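You operate a simulated robot arm through the tools that you are given. There is no shell and no other tool.

Carry out the task below with a simulated robot arm. There is one attempt and no reset: what you move stays moved.

JOB
Air the hall: plug in the wall fan, open its shutter and run it at 2.
Fine: white plug, white socket, then white button on; shutter open before it runs.
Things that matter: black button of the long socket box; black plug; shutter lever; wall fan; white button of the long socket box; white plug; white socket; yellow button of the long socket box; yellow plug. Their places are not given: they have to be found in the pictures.

The check looks at the end state, three seconds after you hand in, the way a careful person would. Anything else that was tipped, shoved, dropped, spilled or broken makes it a failure.

ROBOT AND FRAMES
A 7-joint arm with a two-finger parallel gripper, fixed in place. Base frame: the origin is on the floor under the middle of its stand, x ahead of it, y to its left, z up. Lengths are in mm, angles in degrees, forces in N, time in s.
It reaches about 1479 mm from its shoulder. Its first joint turns from -166.0 to 166.0 degrees. Payload 4.4 kg.
The tool frame sits at the grasp point between the pads (the TCP): z along the fingers, y along the line on which they close. The tips reach 23 mm beyond it. The gripper opens to 94 mm. The fingers are 38 mm wide and 10 mm thick; the gripper's body (54 by 96 mm) begins 39 mm behind the TCP.
Orientation is that of the tool frame in the base frame, as a unit quaternion [x, y, z, w]. With the fingers straight down and closing along the base's y, the tool's x points along the base's -x, its y along +y and its z along -z.

CONTROLS
- The arm moves only by the tool step_arm. Its argument "series" is a list of rows, each a list of 7 numbers: the shift along the base's x, y, z in mm, then the turn, a rotation vector about the base's x, y, z in degrees, then the finger opening in mm, from 0 to 94. In form: [[tx, ty, tz, wx, wy, wz, gripper], ...]. A call has 1 to 20 rows; each row is the pose to reach, as a shift and turn from the pose commanded when the call began. Rows are played at 5 a second. More than 50 mm and 8.6 degrees between two rows, or a gripper value outside its range, and nothing of the call is played. Where a pose cannot be reached the arm comes as near as it can. A force on the tool above 40 N (or 10 N above the force at the start of the call, whichever is more), or a blocked arm, ends the call early, and 0.2 s more pass. Each finger travels about 72 mm/s and halts on what it meets, pressing with about 44 N; the grip force reading is that of the motor and also rises with nothing between the fingers. The clock runs only during rows and for 0.2 s after the last one: add rows that repeat a pose to give the fingers time. It gives the time, the measured TCP pose, the force on the tool (base axes), the opening and the grip force at its end, in the units of the frame above (readings bear some noise), with the torque about the TCP (base axes, N m) and any sound that the robot's microphone picked up.
- Cameras (640 x 400 px; columns grow to the right, rows downward): "scene" is fixed at [48.4, 501.6, 1619.7]; the picture's right is [-0.35, -0.94, 0.00], its down [-0.30, 0.11, -0.95] and it looks along [0.89, -0.33, -0.32] (base axes); focal length 363 px, centre (320, 200). "wrist" rides on the gripper at [86, 16, -74] in the tool frame; the picture's right is [-0.18, 0.98, 0.00], its down [-0.58, -0.11, -0.81] and it looks along [-0.79, -0.15, 0.59] (tool axes); focal length 243 px, centre (320, 200).
- grab_frame(camera): a new picture of that camera. The clock stands still meanwhile.
- probe_pixels(camera, pixels): for up to 12 pixels [column, row] of the newest picture of that camera ("zoom" is the newest enlarged one), the place [x, y, z] in the base frame of the surface seen there, good to about 2 mm. The clock stands still meanwhile.
- close_up(camera, box): a new picture of the part [left, top, right, bottom] of that camera's present view, enlarged. The clock stands still meanwhile.
- finish_job(): hands the job in; it is judged then, once.

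Unless the task says otherwise, let go and move clear before handing in.

The tools are called after "Call:" as name(argument=value, ...) on one line, values as JSON. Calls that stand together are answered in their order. step_arm: Moves the arm, as the interface text tells. Its arguments: {"type":"object","properties":{"series":{"type":"array"}},"required":["series"]} The other tools are called the same way: grab_frame (camera) takes a picture; probe_pixels (camera, pixels) gives the place of the surface under pixels of a picture; close_up (camera, box) takes an enlarged picture of a part of a camera's view; finish_job () hands the job in.

At the start:

```text
time_s: 0.0
tcp_pos: [668.2, 289.9, 1470.7]
orientation: [0.0, 1.0, 0.0, 0.0]
contact_force: [0.2, -0.1, 0.0]
ft_torque: [0.03, 0.03, 0.02]
opening: 93.9
gripper_force: 0.1
```

scene: 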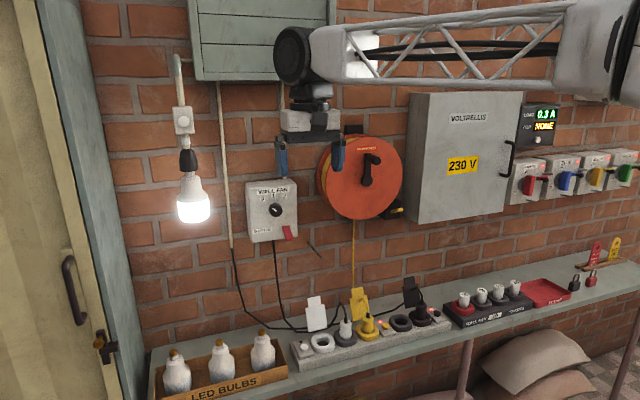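
wrist: 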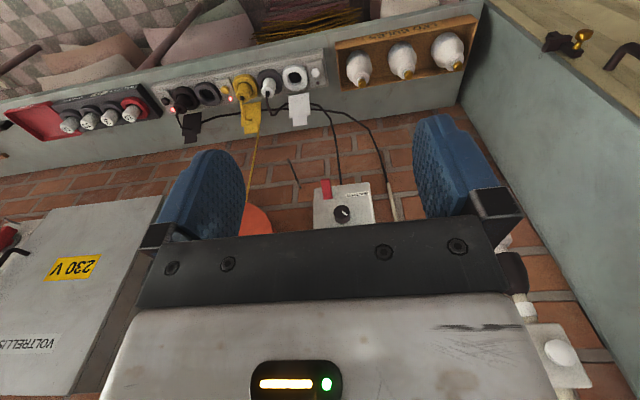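

The scene shows a long socket box around (300-450, 310-360) with plugs, and a wall fan control at (272, 210). I'll take close-ups to see the details.

Call:
close_up(camera="scene", box=[280, 270, 460, 382])

Call:
close_up(camera="scene", box=[220, 150, 340, 260])

Call:
close_up(camera="wrist", box=[130, 30, 350, 170])

Call:
close_up(camera="scene", box=[400, 80, 640, 240])

```text
3.56 times, centred on (370, 326) of scene
```

zoom: 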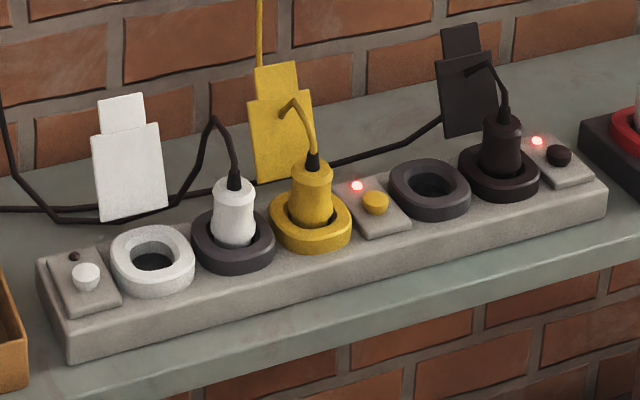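

```text
3.64 times, centred on (280, 205) of scene
```

zoom: 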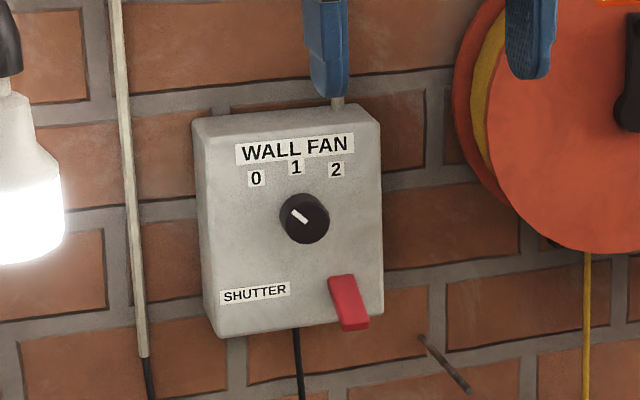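

```text
2.86 times, centred on (240, 100) of wrist
```

zoom: 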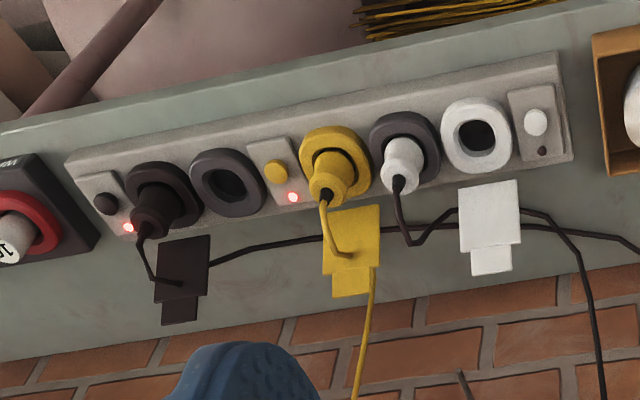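

```text
2.50 times, centred on (520, 160) of scene
```

zoom: 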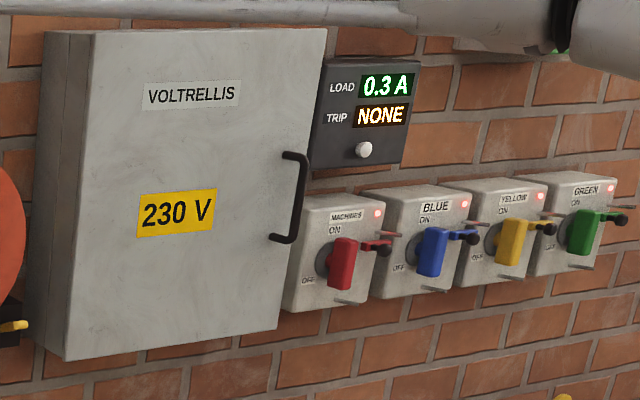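

The white plug is in the dark socket at about (346, 328), the white socket next to it at (322, 343) is empty, and the white button at (304, 347) is unlit. Next I'll probe 3D positions of these parts.

Call:
close_up(camera="scene", box=[285, 285, 381, 369])

Call:
probe_pixels(camera="scene", pixels=[[304, 346], [346, 322], [346, 333], [322, 336], [322, 344], [367, 322], [401, 322], [419, 311], [437, 313], [300, 365], [450, 325], [390, 328]])

Call:
probe_pixels(camera="wrist", pixels=[[315, 72], [294, 77], [269, 88], [268, 95], [243, 93], [298, 110], [272, 78], [340, 190], [340, 213], [326, 188], [296, 175], [393, 200]])

```text
4.76 times, centred on (333, 327) of scene
```

zoom: 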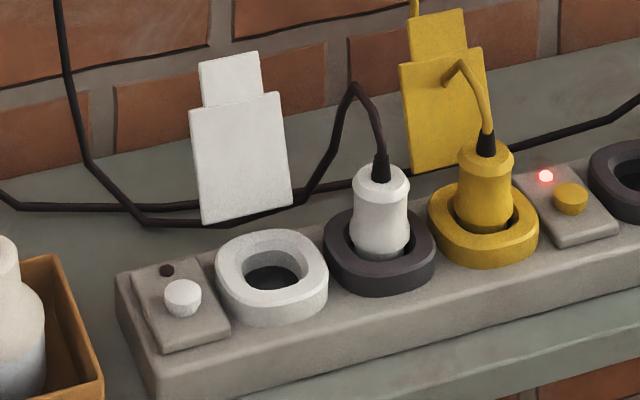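

```text
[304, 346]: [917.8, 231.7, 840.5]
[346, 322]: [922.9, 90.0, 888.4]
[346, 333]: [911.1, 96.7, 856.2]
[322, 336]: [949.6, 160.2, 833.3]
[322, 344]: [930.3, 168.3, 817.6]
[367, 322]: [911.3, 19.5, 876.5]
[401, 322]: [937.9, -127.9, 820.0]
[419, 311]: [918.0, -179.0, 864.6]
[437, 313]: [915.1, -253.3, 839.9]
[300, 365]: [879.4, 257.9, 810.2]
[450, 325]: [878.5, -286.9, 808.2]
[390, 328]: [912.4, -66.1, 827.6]
```

```text
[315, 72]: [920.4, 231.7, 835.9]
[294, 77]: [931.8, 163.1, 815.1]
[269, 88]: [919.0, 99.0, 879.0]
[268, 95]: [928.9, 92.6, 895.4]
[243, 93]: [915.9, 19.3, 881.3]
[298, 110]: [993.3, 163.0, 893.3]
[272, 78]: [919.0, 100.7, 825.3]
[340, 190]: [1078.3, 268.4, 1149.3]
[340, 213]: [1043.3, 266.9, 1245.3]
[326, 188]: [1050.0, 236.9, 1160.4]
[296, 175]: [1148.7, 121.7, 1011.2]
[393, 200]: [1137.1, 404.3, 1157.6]
```

The white socket centre is near (930, 166) and the plug near (922, 95). I'll zoom the wrist camera on the strip to fix the ring edges precisely.

Call:
close_up(camera="wrist", box=[220, 50, 340, 125])

Call:
close_up(camera="wrist", box=[280, 160, 410, 240])

```text
5.33 times, centred on (280, 88) of wrist
```

zoom: 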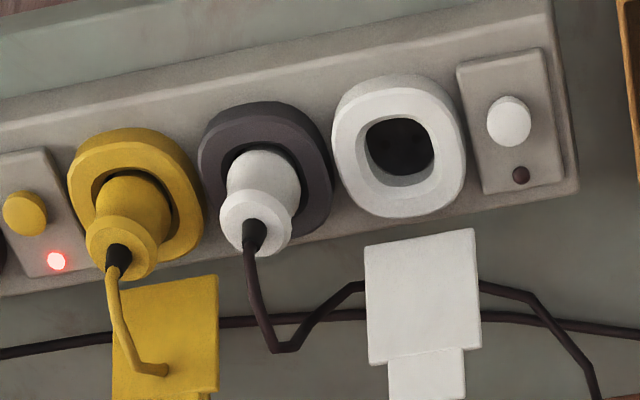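

```text
4.92 times, centred on (345, 200) of wrist
```

zoom: 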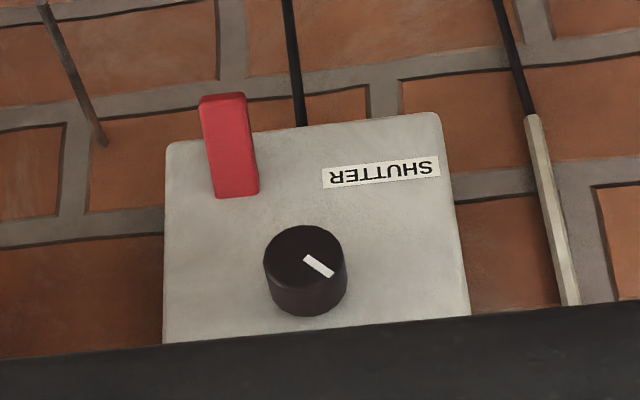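

I'll probe key points on the plug, collars, button and cable in a fresh zoom of the scene to get heights.

Call:
close_up(camera="scene", box=[285, 285, 381, 345])

Call:
close_up(camera="scene", box=[240, 175, 304, 245])

```text
6.67 times, centred on (333, 315) of scene
```

zoom: 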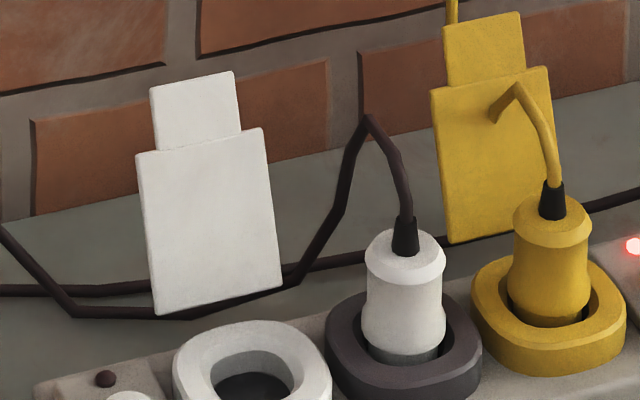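

```text
5.71 times, centred on (272, 210) of scene
```

zoom: 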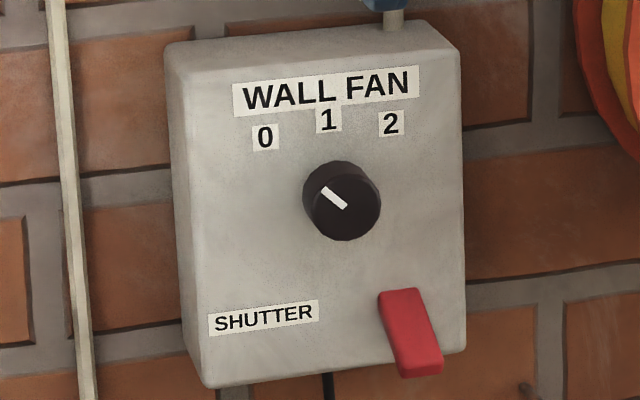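

Now I probe the fan control in the latest zoom: knob top, box face, and red lever ends.

Call:
probe_pixels(camera="zoom", pixels=[[400, 297], [410, 325], [418, 350], [420, 370], [392, 340], [437, 345], [350, 270], [340, 205], [325, 190], [345, 207], [265, 137], [390, 123]])

Call:
probe_pixels(camera="scene", pixels=[[240, 190], [245, 238], [294, 232], [293, 180], [270, 230], [320, 245], [388, 302], [343, 310], [230, 300], [285, 300], [330, 258], [300, 375]])

```text
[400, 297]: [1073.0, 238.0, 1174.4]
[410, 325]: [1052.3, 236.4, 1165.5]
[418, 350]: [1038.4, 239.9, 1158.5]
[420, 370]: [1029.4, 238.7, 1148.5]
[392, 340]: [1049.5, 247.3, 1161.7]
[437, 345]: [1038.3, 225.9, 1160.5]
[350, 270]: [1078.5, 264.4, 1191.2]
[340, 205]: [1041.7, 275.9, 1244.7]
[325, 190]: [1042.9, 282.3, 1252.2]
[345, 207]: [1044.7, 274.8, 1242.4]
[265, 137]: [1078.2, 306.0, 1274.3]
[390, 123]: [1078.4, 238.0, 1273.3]
```

```text
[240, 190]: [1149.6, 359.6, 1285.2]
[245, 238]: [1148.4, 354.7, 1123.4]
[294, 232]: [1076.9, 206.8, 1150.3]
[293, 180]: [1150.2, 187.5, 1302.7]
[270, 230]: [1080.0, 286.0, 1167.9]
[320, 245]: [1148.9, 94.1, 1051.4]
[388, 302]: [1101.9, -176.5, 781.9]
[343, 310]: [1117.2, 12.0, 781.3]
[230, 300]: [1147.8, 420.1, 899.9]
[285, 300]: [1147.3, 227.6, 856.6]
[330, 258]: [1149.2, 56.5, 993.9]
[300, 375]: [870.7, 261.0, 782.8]
```

The fan box face is at x≈1078, with the knob at about (1042, 274, 1245) and the lever sloping down from (1073, 238, 1174) to (1029, 239, 1148). I'll check the lamp and other obstacles before moving.

Call:
probe_pixels(camera="scene", pixels=[[193, 212], [187, 160], [183, 120], [178, 60], [265, 30], [360, 180], [395, 212], [260, 340], [220, 360], [172, 375], [440, 150], [230, 400]])

Call:
close_up(camera="scene", box=[160, 0, 340, 100])

```text
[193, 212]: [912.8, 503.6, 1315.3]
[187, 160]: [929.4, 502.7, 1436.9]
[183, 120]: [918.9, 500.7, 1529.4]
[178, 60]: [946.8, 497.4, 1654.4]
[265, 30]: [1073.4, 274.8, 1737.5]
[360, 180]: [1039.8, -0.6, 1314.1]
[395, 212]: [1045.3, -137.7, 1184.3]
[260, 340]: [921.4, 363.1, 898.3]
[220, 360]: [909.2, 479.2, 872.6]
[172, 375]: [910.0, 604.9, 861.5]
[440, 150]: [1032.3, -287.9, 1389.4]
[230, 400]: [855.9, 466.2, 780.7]
```

```text
3.56 times, centred on (250, 50) of scene
```

zoom: 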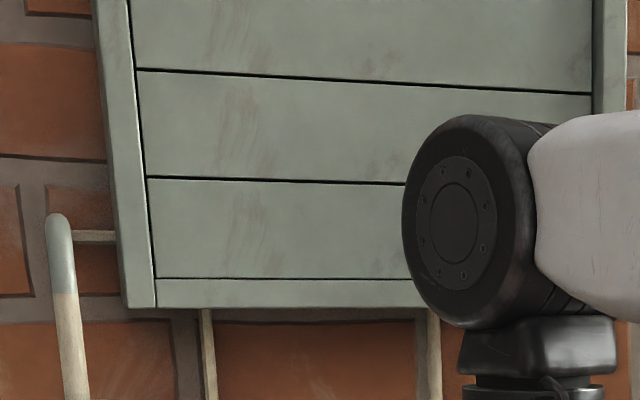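

The lamp hangs at (920, 502, 1290–1650) and bulbs sit at y>350, so the route to the strip is clear. I'll move the gripper to a viewing pose above and in front of the strip.

Call:
step_arm(series=[[11, -13, -39, 0, 0, 0, 94], [22, -27, -78, 0, 0, 0, 94], [33, -40, -117, 0, 0, 0, 94], [44, -53, -157, 0, 0, 0, 94], [55, -67, -196, 0, 0, 0, 94], [66, -80, -235, 0, 0, 0, 94], [77, -93, -275, 0, 0, 0, 94], [88, -107, -314, 0, 0, 0, 94], [99, -120, -353, 0, 0, 0, 94], [110, -133, -392, 0, 0, 0, 94], [121, -147, -432, 0, 0, 0, 94], [132, -160, -471, 0, 0, 0, 80], [132, -160, -471, 0, 0, 0, 60]])

Call:
grab_frame(camera="wrist")

Call:
grab_frame(camera="scene")

```text
time_s: 2.8
tcp_pos: [799.7, 128.7, 999.6]
orientation: [-0.001, 1.0, -0.001, -0.001]
contact_force: [0.1, 0.7, 0.1]
ft_torque: [-0.01, 0.02, 0.01]
opening: 59.9
gripper_force: 0.1
```

```text
taken
```

wrist: 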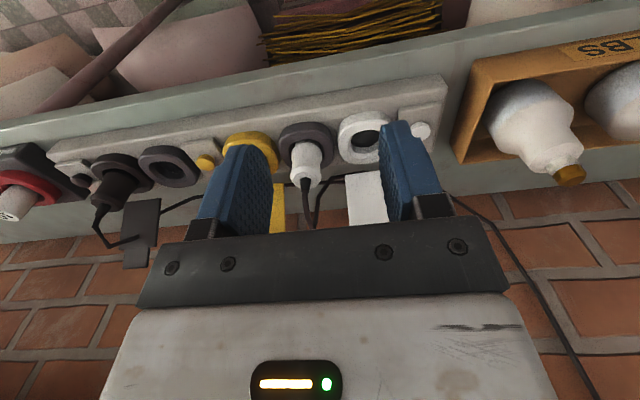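

```text
taken
```

scene: 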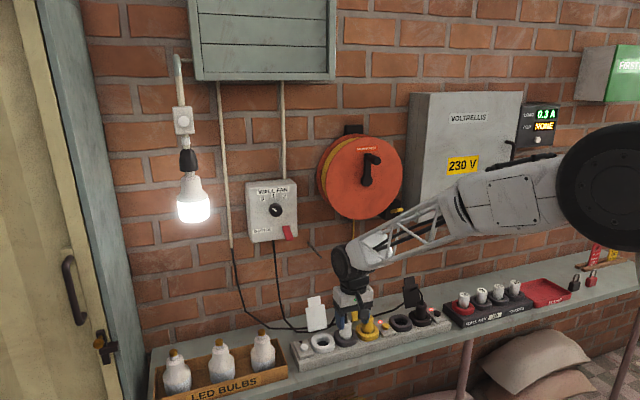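

The plug shows at (307, 160) in the wrist view between the fingers, with the white socket at (366, 135). I'll zoom in and probe edges.

Call:
close_up(camera="wrist", box=[250, 95, 450, 220])

Call:
probe_pixels(camera="zoom", pixels=[[150, 160], [180, 160], [210, 160], [182, 225], [160, 225], [205, 230], [185, 262], [190, 300], [110, 130], [260, 130], [180, 95], [185, 200]])

```text
3.20 times, centred on (350, 158) of wrist
```

zoom: 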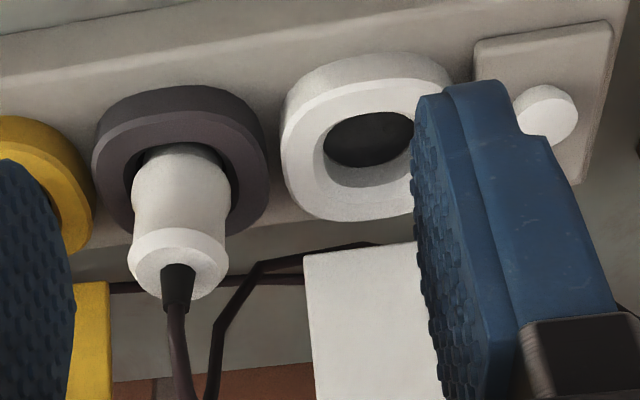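

```text
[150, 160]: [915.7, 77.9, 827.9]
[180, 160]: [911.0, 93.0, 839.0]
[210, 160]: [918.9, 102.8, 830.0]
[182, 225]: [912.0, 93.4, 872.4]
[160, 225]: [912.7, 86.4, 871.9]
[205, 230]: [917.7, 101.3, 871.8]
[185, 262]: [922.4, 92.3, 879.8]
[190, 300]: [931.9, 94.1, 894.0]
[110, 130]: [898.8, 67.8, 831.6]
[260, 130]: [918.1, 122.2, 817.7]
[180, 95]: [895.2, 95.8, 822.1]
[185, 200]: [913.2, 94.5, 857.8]
```

Plug top is about z=880 with the strain relief above it. I'll probe the collar rims of both the grey and white sockets to get their centres.

Call:
probe_pixels(camera="zoom", pixels=[[104, 165], [120, 190], [252, 185], [180, 118], [250, 150], [292, 150], [310, 195], [350, 205], [370, 90], [395, 208], [308, 110], [365, 140]])

Call:
probe_pixels(camera="zoom", pixels=[[548, 115], [530, 105], [560, 135], [552, 90], [590, 60], [500, 60], [590, 160], [340, 300], [320, 260], [175, 270], [185, 350], [180, 310]])

```text
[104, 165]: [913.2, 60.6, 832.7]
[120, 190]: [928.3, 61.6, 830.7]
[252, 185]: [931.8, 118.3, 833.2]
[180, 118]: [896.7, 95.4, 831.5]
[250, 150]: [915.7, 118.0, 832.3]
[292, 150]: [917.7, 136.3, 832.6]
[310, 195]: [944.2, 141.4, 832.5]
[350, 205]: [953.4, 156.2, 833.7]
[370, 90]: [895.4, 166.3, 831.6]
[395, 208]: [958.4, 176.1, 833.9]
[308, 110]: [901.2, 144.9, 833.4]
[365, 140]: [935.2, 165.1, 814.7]
```

```text
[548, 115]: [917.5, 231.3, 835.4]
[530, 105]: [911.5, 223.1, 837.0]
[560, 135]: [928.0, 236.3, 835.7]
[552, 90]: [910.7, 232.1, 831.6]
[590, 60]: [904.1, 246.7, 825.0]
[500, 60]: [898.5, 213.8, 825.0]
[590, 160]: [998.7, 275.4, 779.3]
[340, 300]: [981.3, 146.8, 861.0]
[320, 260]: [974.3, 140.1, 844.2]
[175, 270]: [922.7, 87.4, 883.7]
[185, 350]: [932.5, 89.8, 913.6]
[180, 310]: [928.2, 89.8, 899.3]
```

Collar tops are at z≈832 and the plug axis is about (929, 90). I'll move above for a steeper view with fingers fully open to pin the two socket centres down.

Call:
step_arm(series=[[30, 0, 5, 0, 0, 0, 70], [60, 0, 10, 0, 0, 0, 90], [90, 0, 10, 0, 0, 0, 94], [90, 0, 10, 0, 0, 0, 94]])

Call:
close_up(camera="wrist", box=[220, 0, 420, 125])

```text
time_s: 3.8
tcp_pos: [889.0, 129.9, 1012.0]
orientation: [0.001, 1.0, 0.0, 0.0]
contact_force: [-0.7, 0.6, 0.0]
ft_torque: [0.01, -0.03, 0.0]
opening: 93.7
gripper_force: 0.0
```

```text
3.20 times, centred on (320, 62) of wrist
```

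zoom: 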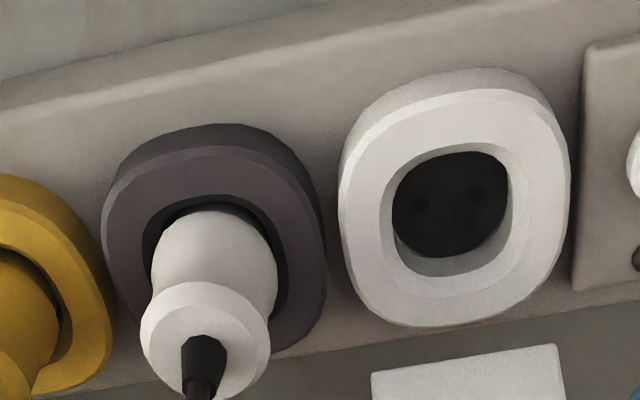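

Now both sockets are visible with pin holes at (420, 205) and (477, 195). I'll probe the rims and pin holes.

Call:
probe_pixels(camera="zoom", pixels=[[420, 205], [477, 195], [349, 220], [560, 190], [468, 98], [440, 318], [448, 200], [395, 150], [520, 120], [530, 270], [385, 290], [455, 180]])

Call:
probe_pixels(camera="zoom", pixels=[[112, 230], [318, 260], [218, 145], [140, 175], [280, 165], [300, 320], [210, 250], [205, 300], [150, 325], [265, 325], [203, 350], [130, 320]])

```text
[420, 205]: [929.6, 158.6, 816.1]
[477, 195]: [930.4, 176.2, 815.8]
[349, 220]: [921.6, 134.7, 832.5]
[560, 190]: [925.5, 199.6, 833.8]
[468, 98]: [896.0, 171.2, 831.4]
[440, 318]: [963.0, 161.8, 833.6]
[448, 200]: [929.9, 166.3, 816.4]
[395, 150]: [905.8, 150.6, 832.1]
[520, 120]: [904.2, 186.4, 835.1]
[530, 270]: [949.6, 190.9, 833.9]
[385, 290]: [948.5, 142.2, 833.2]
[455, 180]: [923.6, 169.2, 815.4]
```

```text
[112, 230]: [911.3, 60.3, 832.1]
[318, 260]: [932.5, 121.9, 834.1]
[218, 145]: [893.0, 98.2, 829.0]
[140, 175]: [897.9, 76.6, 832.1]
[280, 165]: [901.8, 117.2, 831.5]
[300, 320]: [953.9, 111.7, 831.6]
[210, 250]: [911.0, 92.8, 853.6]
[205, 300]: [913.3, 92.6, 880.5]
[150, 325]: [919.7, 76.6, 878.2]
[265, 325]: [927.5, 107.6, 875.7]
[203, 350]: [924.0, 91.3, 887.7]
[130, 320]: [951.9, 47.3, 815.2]
```

The white socket centre comes out at (929.8, 167.3) and the plug at about (930, 92.2), so the shift is 75 mm along y. I'll tilt the gripper 45° forward to keep clear of the cable, and set up a pre-grasp pose in front of the plug.

Call:
step_arm(series=[[-10, -6, -5, 0, -7.5, 0, 80], [-20, -12, -10, 0, -15, 0, 70], [-30, -18, -20, 0, -22.5, 0, 62], [-40, -24, -30, 0, -30, 0, 60], [-40, -31, -45, 0, -37.5, 0, 60], [-40, -38, -64, 0, -45, 0, 60], [-40, -38, -64, 0, -45, 0, 60]])

Call:
grab_frame(camera="wrist")

Call:
close_up(camera="scene", box=[270, 230, 430, 330])

```text
time_s: 5.4
tcp_pos: [848.2, 93.3, 946.2]
orientation: [0.0, 0.924, 0.001, 0.383]
contact_force: [-0.8, 0.5, 1.0]
ft_torque: [0.0, 0.03, -0.02]
opening: 60.1
gripper_force: 0.0
```

```text
taken
```

wrist: 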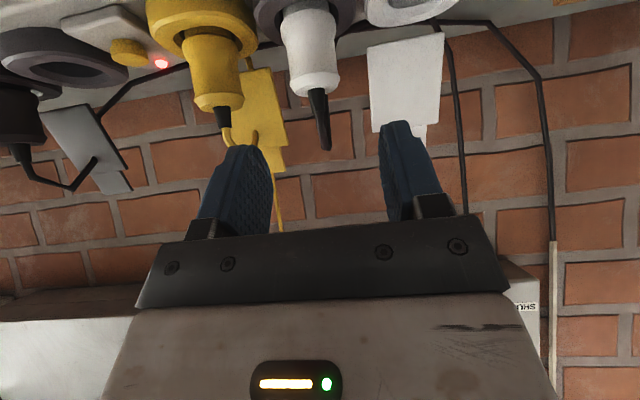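

```text
4.00 times, centred on (350, 280) of scene
```

zoom: 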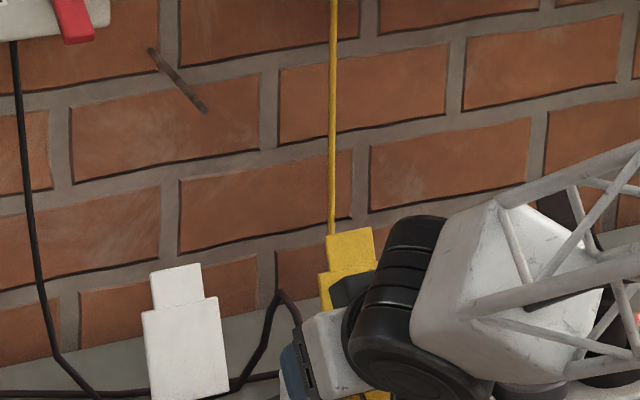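

The fingers straddle the plug line in the wrist view, with the plug at (310, 50) between them at (240, 190) and (400, 170). I'll slide in along the tool axis and then check before closing.

Call:
step_arm(series=[[20, 0.3, -20, 0, 0, 0, 60], [40, 0.3, -40, 0, 0, 0, 60], [60, 0.3, -60, 0, 0, 0, 60], [72, 0.3, -72, 0, 0, 0, 60], [79.8, 0.3, -79.7, 0, 0, 0, 60], [79.8, 0.3, -79.7, 0, 0, 0, 60]])

Call:
grab_frame(camera="wrist")

Call:
close_up(camera="scene", box=[290, 270, 450, 370])

```text
time_s: 6.8
tcp_pos: [929.9, 92.1, 867.3]
orientation: [-0.001, 0.924, 0.0, 0.383]
contact_force: [0.0, -0.8, 0.4]
ft_torque: [0.02, 0.03, 0.0]
opening: 60.1
gripper_force: 0.0
```

```text
taken
```

wrist: 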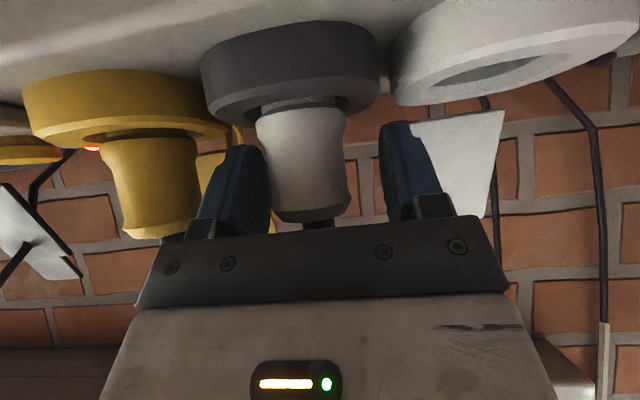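

```text
4.00 times, centred on (370, 320) of scene
```

zoom: 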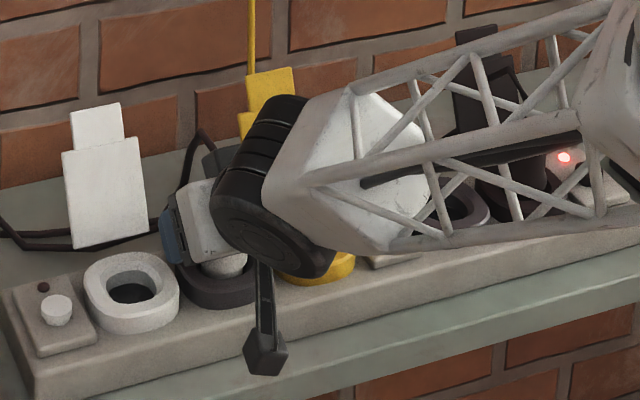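

The plug sits between the fingers but looks slightly nearer the left (-y) finger: right edge near column 347, left edge at the finger. I'll zoom in and probe to centre before closing.

Call:
close_up(camera="wrist", box=[220, 80, 420, 240])

Call:
probe_pixels(camera="wrist", pixels=[[303, 150], [303, 180], [285, 180], [340, 180], [272, 180], [320, 200], [290, 130], [255, 190], [400, 190], [300, 110], [345, 195], [276, 200]])

```text
2.50 times, centred on (320, 160) of wrist
```

zoom: 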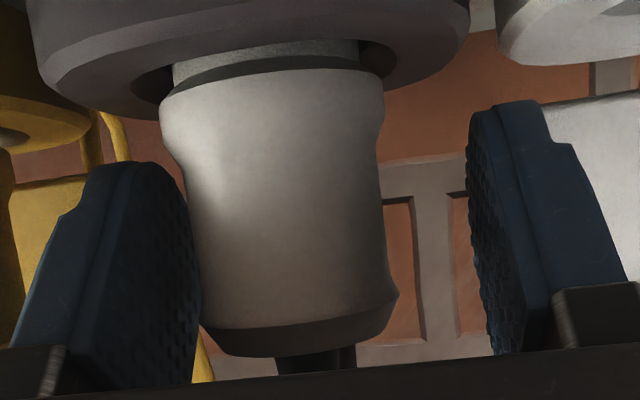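

```text
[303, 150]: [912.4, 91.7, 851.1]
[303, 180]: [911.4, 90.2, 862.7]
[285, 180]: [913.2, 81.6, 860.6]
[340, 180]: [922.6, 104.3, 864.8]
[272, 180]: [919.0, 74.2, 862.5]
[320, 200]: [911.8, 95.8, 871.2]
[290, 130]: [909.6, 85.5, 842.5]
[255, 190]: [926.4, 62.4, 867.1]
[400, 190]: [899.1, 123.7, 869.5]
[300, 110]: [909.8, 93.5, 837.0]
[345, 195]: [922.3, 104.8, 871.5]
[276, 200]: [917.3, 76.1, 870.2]
```

Circle-fitting the probed plug surface at z≈863 gives a centre near y=88.3 (pad probe at 62.4 matches the reading), so the gripper is about 4 mm too far +y. I'll shift -3.8 mm and close on the plug.

Call:
step_arm(series=[[0, -3.8, 0, 0, 0, 0, 60], [0, -3.8, 0, 0, 0, 0, 52], [0, -3.8, 0, 0, 0, 0, 44], [0, -3.8, 0, 0, 0, 0, 44]])

Call:
close_up(camera="wrist", box=[220, 80, 420, 240])

```text
time_s: 7.8
tcp_pos: [930.2, 88.8, 867.2]
orientation: [0.0, 0.924, -0.001, 0.383]
contact_force: [-0.1, 0.6, 0.4]
ft_torque: [-0.02, -0.01, 0.04]
opening: 44.0
gripper_force: 0.0
```

```text
2.50 times, centred on (320, 160) of wrist
```

zoom: 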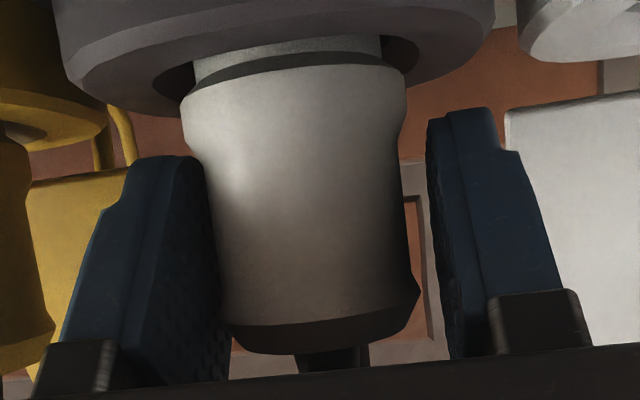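

The fingers are at 44 mm around the plug; the right gap looks bigger than the left. I'll probe again for centring.

Call:
probe_pixels(camera="zoom", pixels=[[225, 250], [250, 250], [300, 250], [350, 250], [390, 250], [400, 250], [225, 200], [395, 200], [180, 300], [436, 240], [432, 200], [310, 200]])

Call:
probe_pixels(camera="zoom", pixels=[[196, 120], [395, 120], [300, 120], [240, 320], [405, 320], [330, 325], [205, 60], [375, 50], [170, 100], [405, 85], [200, 290], [440, 280]])

```text
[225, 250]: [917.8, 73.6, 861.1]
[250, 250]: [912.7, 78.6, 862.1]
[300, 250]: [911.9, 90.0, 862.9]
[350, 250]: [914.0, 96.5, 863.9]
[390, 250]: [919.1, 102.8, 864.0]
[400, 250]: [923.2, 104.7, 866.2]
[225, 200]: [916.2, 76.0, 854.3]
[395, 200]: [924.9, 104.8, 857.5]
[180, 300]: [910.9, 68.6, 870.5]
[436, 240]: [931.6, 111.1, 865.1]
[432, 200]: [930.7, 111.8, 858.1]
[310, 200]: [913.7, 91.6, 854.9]
```

```text
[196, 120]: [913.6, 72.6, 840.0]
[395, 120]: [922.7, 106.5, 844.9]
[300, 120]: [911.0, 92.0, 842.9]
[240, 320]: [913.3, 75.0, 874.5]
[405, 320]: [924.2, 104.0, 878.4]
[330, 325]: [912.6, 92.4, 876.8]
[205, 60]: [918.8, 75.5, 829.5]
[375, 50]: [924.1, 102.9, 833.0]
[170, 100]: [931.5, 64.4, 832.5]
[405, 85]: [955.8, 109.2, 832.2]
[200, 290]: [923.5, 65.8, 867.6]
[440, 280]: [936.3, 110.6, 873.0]
```

Fitted plug centre is (928.6, 87.7) against a pad midpoint of about 88.6, which is close enough. I'll shift -0.8 mm more and close firmly.

Call:
step_arm(series=[[0, -0.8, 0, 0, 0, 0, 40], [0, -0.8, 0, 0, 0, 0, 36], [0, -0.8, 0, 0, 0, 0, 30], [0, -0.8, 0, 0, 0, 0, 25], [0, -0.8, 0, 0, 0, 0, 25]])

```text
time_s: 9.0
tcp_pos: [929.9, 89.0, 866.1]
orientation: [-0.001, 0.924, 0.001, 0.383]
contact_force: [0.1, -0.4, 0.0]
ft_torque: [-0.05, 0.0, -0.02]
opening: 36.7
gripper_force: 44.3
```

The plug is gripped at 36.7 mm with 44 N. I'll pull it straight up.

Call:
step_arm(series=[[0, 0, 4, 0, 0, 0, 20], [0, 0, 8, 0, 0, 0, 20], [0, 0, 13, 0, 0, 0, 20], [0, 0, 20, 0, 0, 0, 20], [0, 0, 30, 0, 0, 0, 20], [0, 0, 45, 0, 0, 0, 20], [0, 0, 60, 0, 0, 0, 20], [0, 0, 70, 0, 0, 0, 20], [0, 0, 70, 0, 0, 0, 20]])

Call:
grab_frame(camera="wrist")

Call:
grab_frame(camera="scene")

```text
time_s: 11.0
tcp_pos: [928.7, 88.7, 937.1]
orientation: [0.0, 0.924, 0.0, 0.382]
contact_force: [-0.5, -0.6, -0.7]
ft_torque: [0.01, 0.0, 0.01]
opening: 36.7
gripper_force: 44.2
```

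```text
taken
```

wrist: 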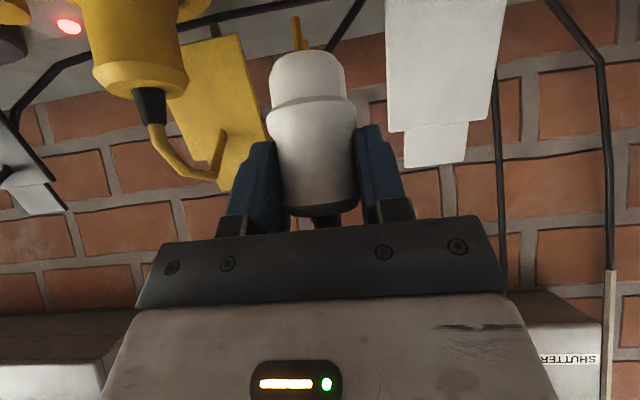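

```text
taken
```

scene: 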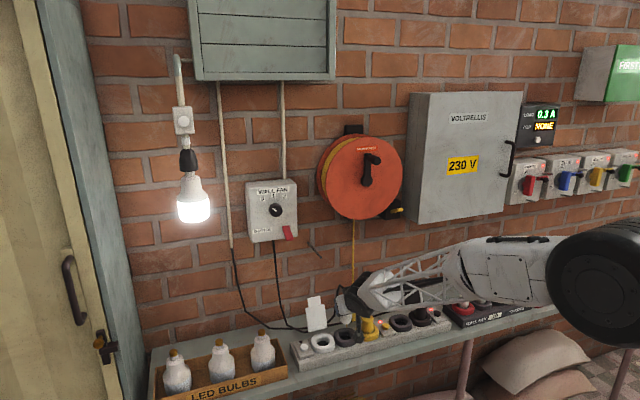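

The plug is free with its pins near (297, 35). I'll zoom to check pin positions and the plug's attitude in hand.

Call:
close_up(camera="wrist", box=[220, 0, 420, 125])

Call:
close_up(camera="scene", box=[290, 270, 450, 370])

```text
3.20 times, centred on (320, 62) of wrist
```

zoom: 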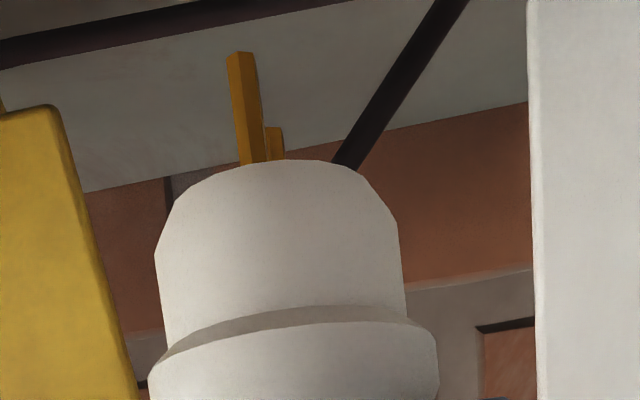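

```text
4.00 times, centred on (370, 320) of scene
```

zoom: 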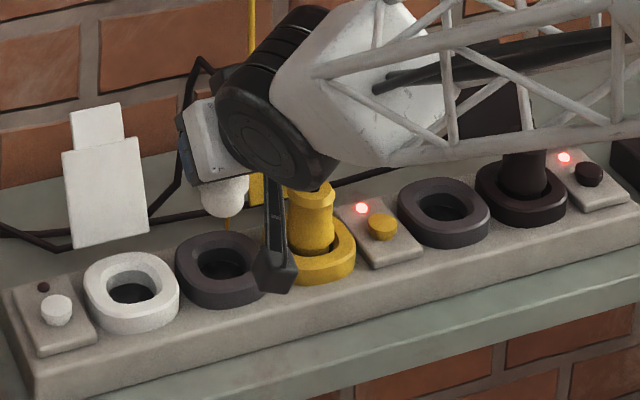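

The plug's two pins look front-to-back here: near pin (240, 110) and far pin (275, 145) in the zoom. I'll probe them and compare with the hole orientation in the grey and white sockets.

Call:
probe_pixels(camera="wrist", pixels=[[297, 35], [296, 20], [306, 45], [299, 48], [310, 70], [345, 75], [275, 75], [320, 110]])

Call:
close_up(camera="scene", box=[305, 315, 365, 355])

```text
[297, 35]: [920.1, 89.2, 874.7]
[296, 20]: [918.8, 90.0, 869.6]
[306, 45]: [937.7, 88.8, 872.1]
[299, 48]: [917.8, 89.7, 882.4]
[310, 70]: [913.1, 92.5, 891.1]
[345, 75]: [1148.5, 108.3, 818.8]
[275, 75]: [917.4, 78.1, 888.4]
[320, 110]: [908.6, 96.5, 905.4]
```

```text
10.00 times, centred on (335, 335) of scene
```

zoom: 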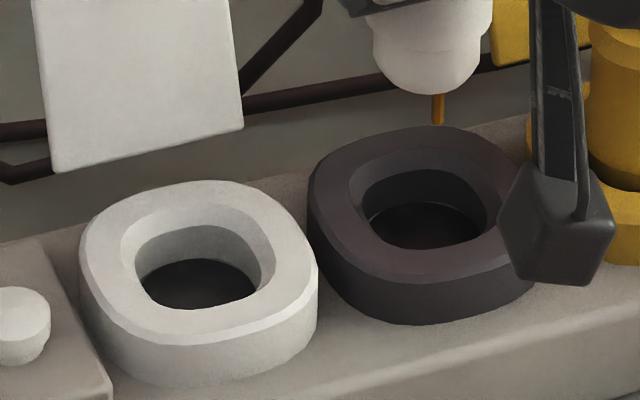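

The pins run along x (at x=919 and 938, y=89), while the white socket's holes run along y, so the plug needs a 90° turn about vertical. I'll probe both sockets in this fixed-camera zoom to get their relative spacing.

Call:
probe_pixels(camera="zoom", pixels=[[95, 240], [310, 270], [195, 190], [210, 325], [120, 245], [275, 265], [318, 180], [430, 135], [435, 270], [345, 185], [498, 200], [200, 270]])

Call:
probe_pixels(camera="zoom", pixels=[[420, 225], [25, 310], [20, 295], [5, 310], [437, 110], [437, 95], [105, 210], [290, 230], [330, 160], [510, 170], [100, 290], [325, 240]])

Call:
close_up(camera="scene", box=[150, 320, 310, 400])

```text
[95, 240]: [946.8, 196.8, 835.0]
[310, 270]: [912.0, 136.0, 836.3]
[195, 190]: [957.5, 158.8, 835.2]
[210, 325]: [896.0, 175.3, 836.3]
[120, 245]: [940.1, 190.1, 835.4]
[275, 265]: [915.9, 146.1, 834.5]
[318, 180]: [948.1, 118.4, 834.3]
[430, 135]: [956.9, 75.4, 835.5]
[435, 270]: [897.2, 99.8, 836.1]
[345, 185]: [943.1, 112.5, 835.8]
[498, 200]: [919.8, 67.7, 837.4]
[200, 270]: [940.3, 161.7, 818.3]
```

```text
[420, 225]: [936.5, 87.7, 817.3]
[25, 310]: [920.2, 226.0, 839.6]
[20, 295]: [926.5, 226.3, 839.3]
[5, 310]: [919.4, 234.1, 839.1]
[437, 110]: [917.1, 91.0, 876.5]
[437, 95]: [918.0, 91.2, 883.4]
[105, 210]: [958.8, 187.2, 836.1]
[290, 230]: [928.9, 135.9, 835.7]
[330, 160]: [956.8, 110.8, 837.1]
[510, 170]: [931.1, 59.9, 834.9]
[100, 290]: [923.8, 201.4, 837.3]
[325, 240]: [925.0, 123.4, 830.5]
```

```text
4.00 times, centred on (230, 360) of scene
```

zoom: 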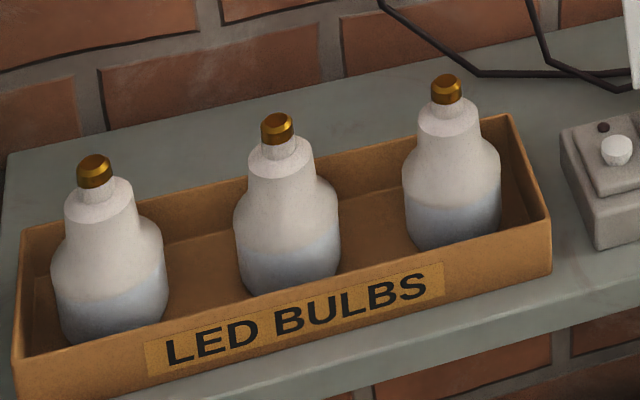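

Spacing is roughly 75–78 mm; I'll refine it later with the plug in hand. To allow the 90° turn I'll put the plug back in the dark socket and re-grip it yawed -45°, so first I lower it straight back down.

Call:
step_arm(series=[[0, 0, -15, 0, 0, 0, 20], [0, 0, -30, 0, 0, 0, 20], [0, 0, -38, 0, 0, 0, 20], [0, 0, -44, 0, 0, 0, 20], [0, 0, -50, 0, 0, 0, 20], [0, 0, -55, 0, 0, 0, 20], [0, 0, -60, 0, 0, 0, 20], [0, 0, -64, 0, 0, 0, 20], [0, 0, -67, 0, 0, 0, 20], [0, 0, -70, 0, 0, 0, 20], [0, 0, -70, 0, 0, 0, 20]])

Call:
close_up(camera="wrist", box=[220, 80, 420, 240])

```text
time_s: 13.4
tcp_pos: [930.1, 88.4, 869.5]
orientation: [-0.001, 0.923, 0.001, 0.384]
contact_force: [5.6, -2.3, 19.0]
ft_torque: [-0.29, -0.21, -0.02]
opening: 36.6
gripper_force: 43.9
```

```text
2.50 times, centred on (320, 160) of wrist
```

zoom: 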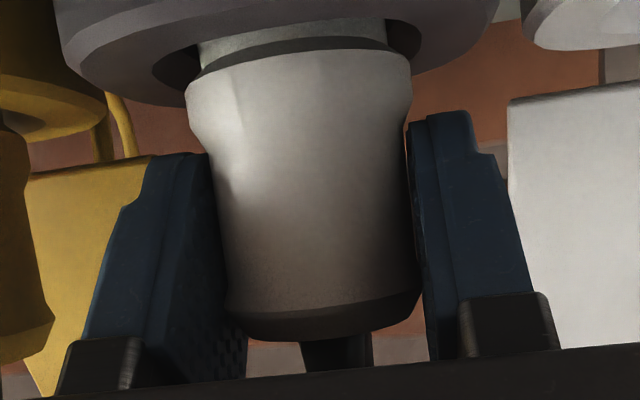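

There's 19 N of resistance and the TCP reads 869.5, about 3 mm short of the seated height. I'll press a little further to seat it before releasing.

Call:
step_arm(series=[[0, 0, -1.5, 0, 0, 0, 20], [0, 0, -3, 0, 0, 0, 20], [0, 0, -3, 0, 0, 0, 20]])

Call:
close_up(camera="wrist", box=[220, 80, 420, 240])

```text
time_s: 14.2
tcp_pos: [930.9, 88.8, 865.6]
orientation: [0.0, 0.923, 0.001, 0.384]
contact_force: [8.1, -2.2, 33.4]
ft_torque: [-0.29, -0.3, 0.05]
opening: 36.8
gripper_force: 44.1
```

```text
2.50 times, centred on (320, 160) of wrist
```

zoom: 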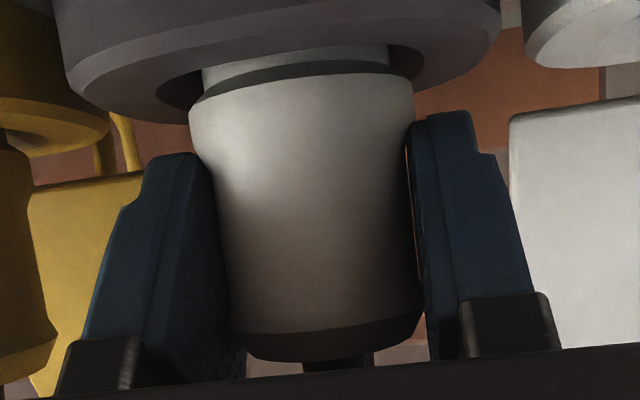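

It is now nearly seated as before (TCP z=865.6, 33 N). I'll relax the press, open the fingers and back out along the tool axis.

Call:
step_arm(series=[[0, 0, 3, 0, 0, 0, 20], [0, 0, 3, 0, 0, 0, 45], [0, 0, 3, 0, 0, 0, 56], [0, 0, 3, 0, 0, 0, 56], [-20, 0, 23, 0, 0, 0, 56], [-45, 0, 48, 0, 0, 0, 56], [-70, 0, 73, 0, 0, 0, 56], [-90, 0, 93, 0, 0, 0, 56], [-90, 0, 93, 0, 0, 0, 56]])

Call:
grab_frame(camera="wrist")

Call:
close_up(camera="scene", box=[290, 270, 450, 370])

```text
time_s: 16.2
tcp_pos: [839.9, 88.3, 958.0]
orientation: [-0.001, 0.924, 0.001, 0.383]
contact_force: [-0.4, -1.3, -0.4]
ft_torque: [0.02, 0.02, 0.0]
opening: 56.1
gripper_force: 0.1
```

```text
taken
```

wrist: 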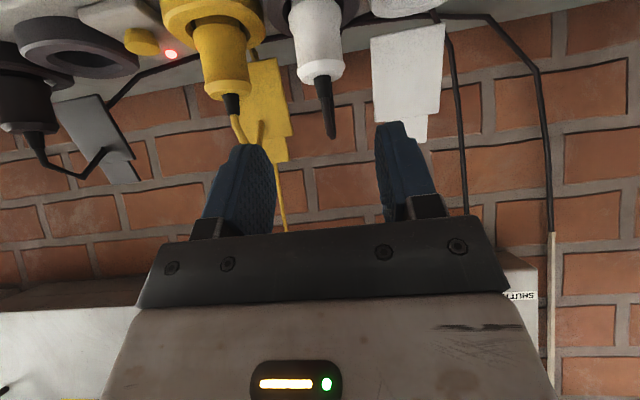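

```text
4.00 times, centred on (370, 320) of scene
```

zoom: 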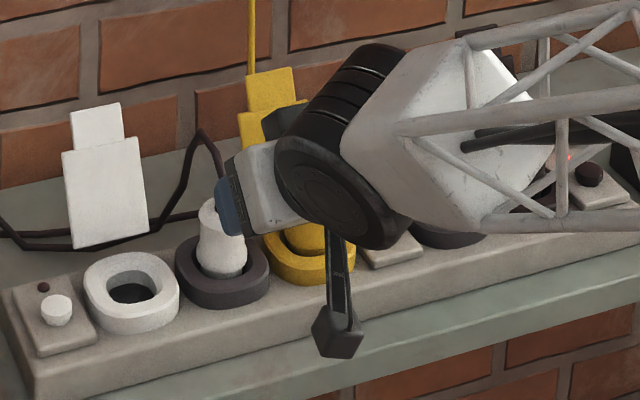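

The plug is free-standing in the dark socket again, though it may lean slightly at (220, 240) in the zoom. I'll look closer.

Call:
close_up(camera="scene", box=[315, 300, 375, 350])

Call:
close_up(camera="wrist", box=[220, 0, 420, 150])

```text
8.00 times, centred on (345, 325) of scene
```

zoom: 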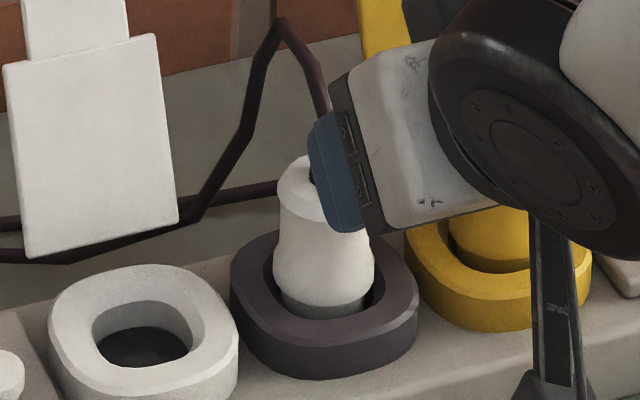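

```text
2.67 times, centred on (320, 75) of wrist
```

zoom: 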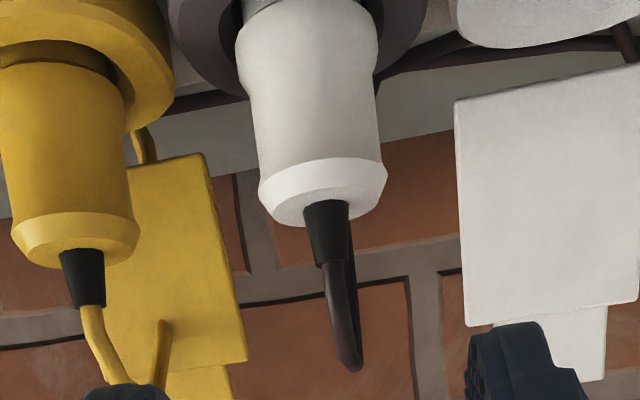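

The plug stands upright and is clear. Next I rotate the gripper -45° about vertical and move to a pre-grasp point back along the new approach direction.

Call:
step_arm(series=[[0, 12, 1, 0, 0, -7.5, 56], [4, 24, 1, 0, 0, -15, 56], [10, 36, 1, 0, 0, -22.5, 56], [15, 46, 1, 0, 0, -30, 56], [20, 56, 1, 0, 0, -37.5, 56], [24.3, 65, 1, 0, 0, -45, 56], [24.3, 65, 1, 0, 0, -45, 56]])

Call:
grab_frame(camera="wrist")

Call:
close_up(camera="scene", box=[290, 260, 450, 360])

```text
time_s: 17.8
tcp_pos: [863.8, 154.1, 958.3]
orientation: [0.354, 0.853, -0.147, 0.353]
contact_force: [-0.2, 0.9, -0.3]
ft_torque: [0.03, -0.05, 0.02]
opening: 56.2
gripper_force: 0.0
```

```text
taken
```

wrist: 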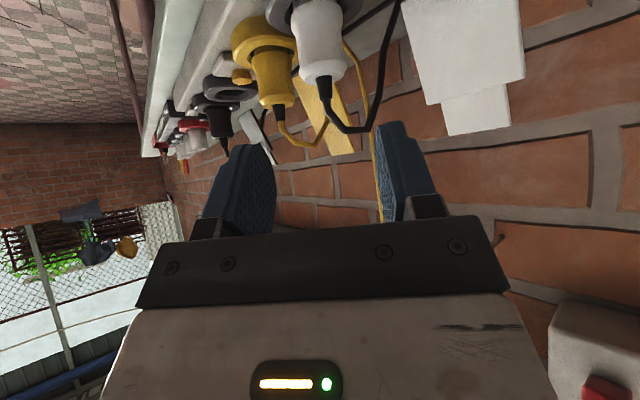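

```text
4.00 times, centred on (370, 310) of scene
```

zoom: 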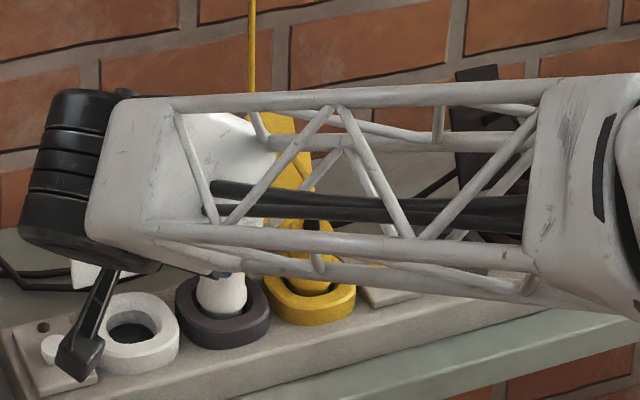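

The approach line now points diagonally at the plug (318, 50 in the wrist view). I'll check the forearm height over the strip before descending.

Call:
probe_pixels(camera="zoom", pixels=[[200, 235], [320, 268], [460, 280], [520, 285], [330, 110], [600, 290], [90, 330], [70, 250], [480, 150], [225, 295], [150, 240], [300, 220]])

Call:
close_up(camera="wrist", box=[220, 0, 420, 150])

```text
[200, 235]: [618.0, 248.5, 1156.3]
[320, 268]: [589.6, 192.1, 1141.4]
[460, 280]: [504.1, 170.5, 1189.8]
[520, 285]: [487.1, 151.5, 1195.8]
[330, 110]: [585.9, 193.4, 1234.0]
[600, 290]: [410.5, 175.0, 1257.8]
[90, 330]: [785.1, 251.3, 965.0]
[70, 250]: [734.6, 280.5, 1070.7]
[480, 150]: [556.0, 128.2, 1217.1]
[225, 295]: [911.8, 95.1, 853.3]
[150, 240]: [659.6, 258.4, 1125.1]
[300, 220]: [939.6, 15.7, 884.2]
```

```text
2.67 times, centred on (320, 75) of wrist
```

zoom: 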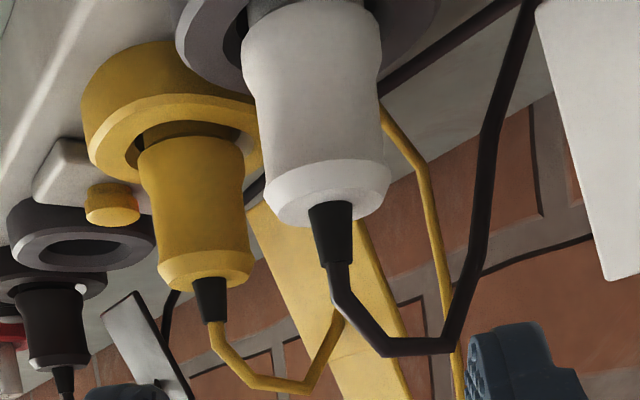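

The forearm is well above everything (z>1140). I'll probe the plug surface in this view to confirm its centre before the diagonal approach.

Call:
probe_pixels(camera="zoom", pixels=[[262, 120], [285, 120], [315, 120], [345, 120], [370, 120], [376, 90], [270, 190], [325, 190], [380, 180], [330, 240], [370, 338], [450, 345]])

```text
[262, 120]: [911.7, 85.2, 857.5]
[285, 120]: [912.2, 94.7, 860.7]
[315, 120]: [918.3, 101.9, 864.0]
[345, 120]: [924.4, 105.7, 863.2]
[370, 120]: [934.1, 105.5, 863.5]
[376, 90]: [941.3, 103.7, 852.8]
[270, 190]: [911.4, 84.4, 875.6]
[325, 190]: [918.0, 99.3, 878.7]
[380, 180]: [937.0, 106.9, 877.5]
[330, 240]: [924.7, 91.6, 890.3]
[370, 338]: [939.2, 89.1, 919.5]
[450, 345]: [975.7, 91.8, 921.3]
```

The fit from this angle gives (929.4, 88.2), which agrees. I'll advance 130 mm along the diagonal approach with the fingers at 50 mm.

Call:
step_arm(series=[[16, -16, -23, 0, 0, 0, 50], [32, -32, -46, 0, 0, 0, 50], [45, -45, -64, 0, 0, 0, 50], [56, -56, -79, 0, 0, 0, 50], [65.1, -65.3, -92, 0, 0, 0, 50], [65.1, -65.3, -92, 0, 0, 0, 50]])

Call:
close_up(camera="wrist", box=[220, 80, 420, 240])

Call:
close_up(camera="scene", box=[290, 260, 450, 360])

```text
time_s: 19.2
tcp_pos: [929.6, 87.6, 864.2]
orientation: [0.353, 0.853, -0.146, 0.354]
contact_force: [0.3, 0.5, 0.4]
ft_torque: [0.02, -0.02, 0.0]
opening: 49.9
gripper_force: 0.0
```

```text
2.50 times, centred on (320, 160) of wrist
```

zoom: 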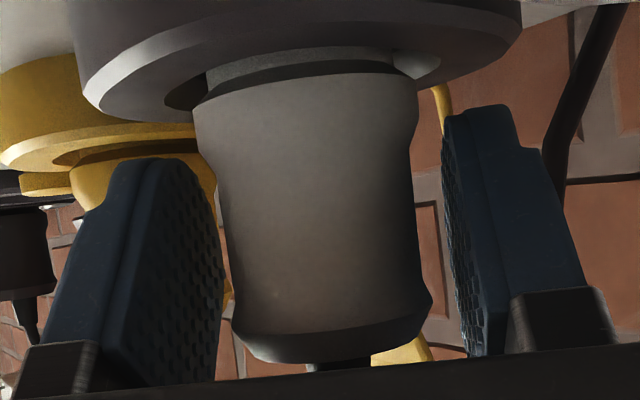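

```text
4.00 times, centred on (370, 310) of scene
```

zoom: 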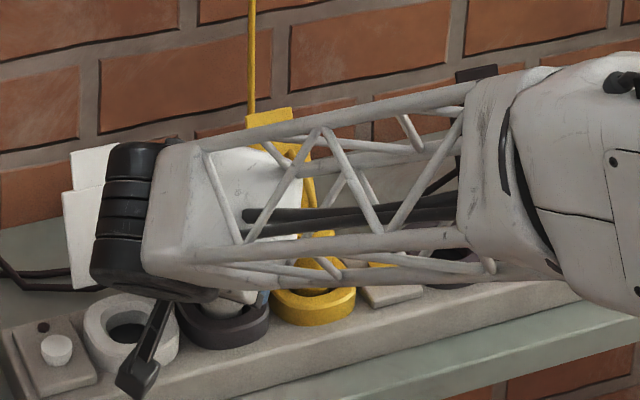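

The plug is centred between the pads (gaps of about 6 mm per side). I'll raise 4 mm to keep the fingertips clear of the collar, then close.

Call:
step_arm(series=[[0, 0, 4, 0, 0, 0, 50], [0, 0, 4, 0, 0, 0, 42], [0, 0, 4, 0, 0, 0, 36], [0, 0, 4, 0, 0, 0, 28], [0, 0, 4, 0, 0, 0, 20], [0, 0, 4, 0, 0, 0, 20]])

Call:
close_up(camera="wrist", box=[220, 80, 420, 240])

```text
time_s: 20.6
tcp_pos: [929.4, 88.0, 870.6]
orientation: [0.354, 0.853, -0.147, 0.354]
contact_force: [0.3, -0.4, 0.5]
ft_torque: [0.01, 0.0, 0.02]
opening: 35.7
gripper_force: 44.5
```

```text
2.50 times, centred on (320, 160) of wrist
```

zoom: 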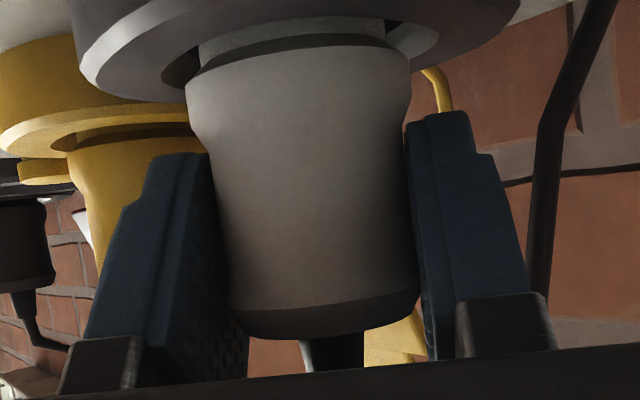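

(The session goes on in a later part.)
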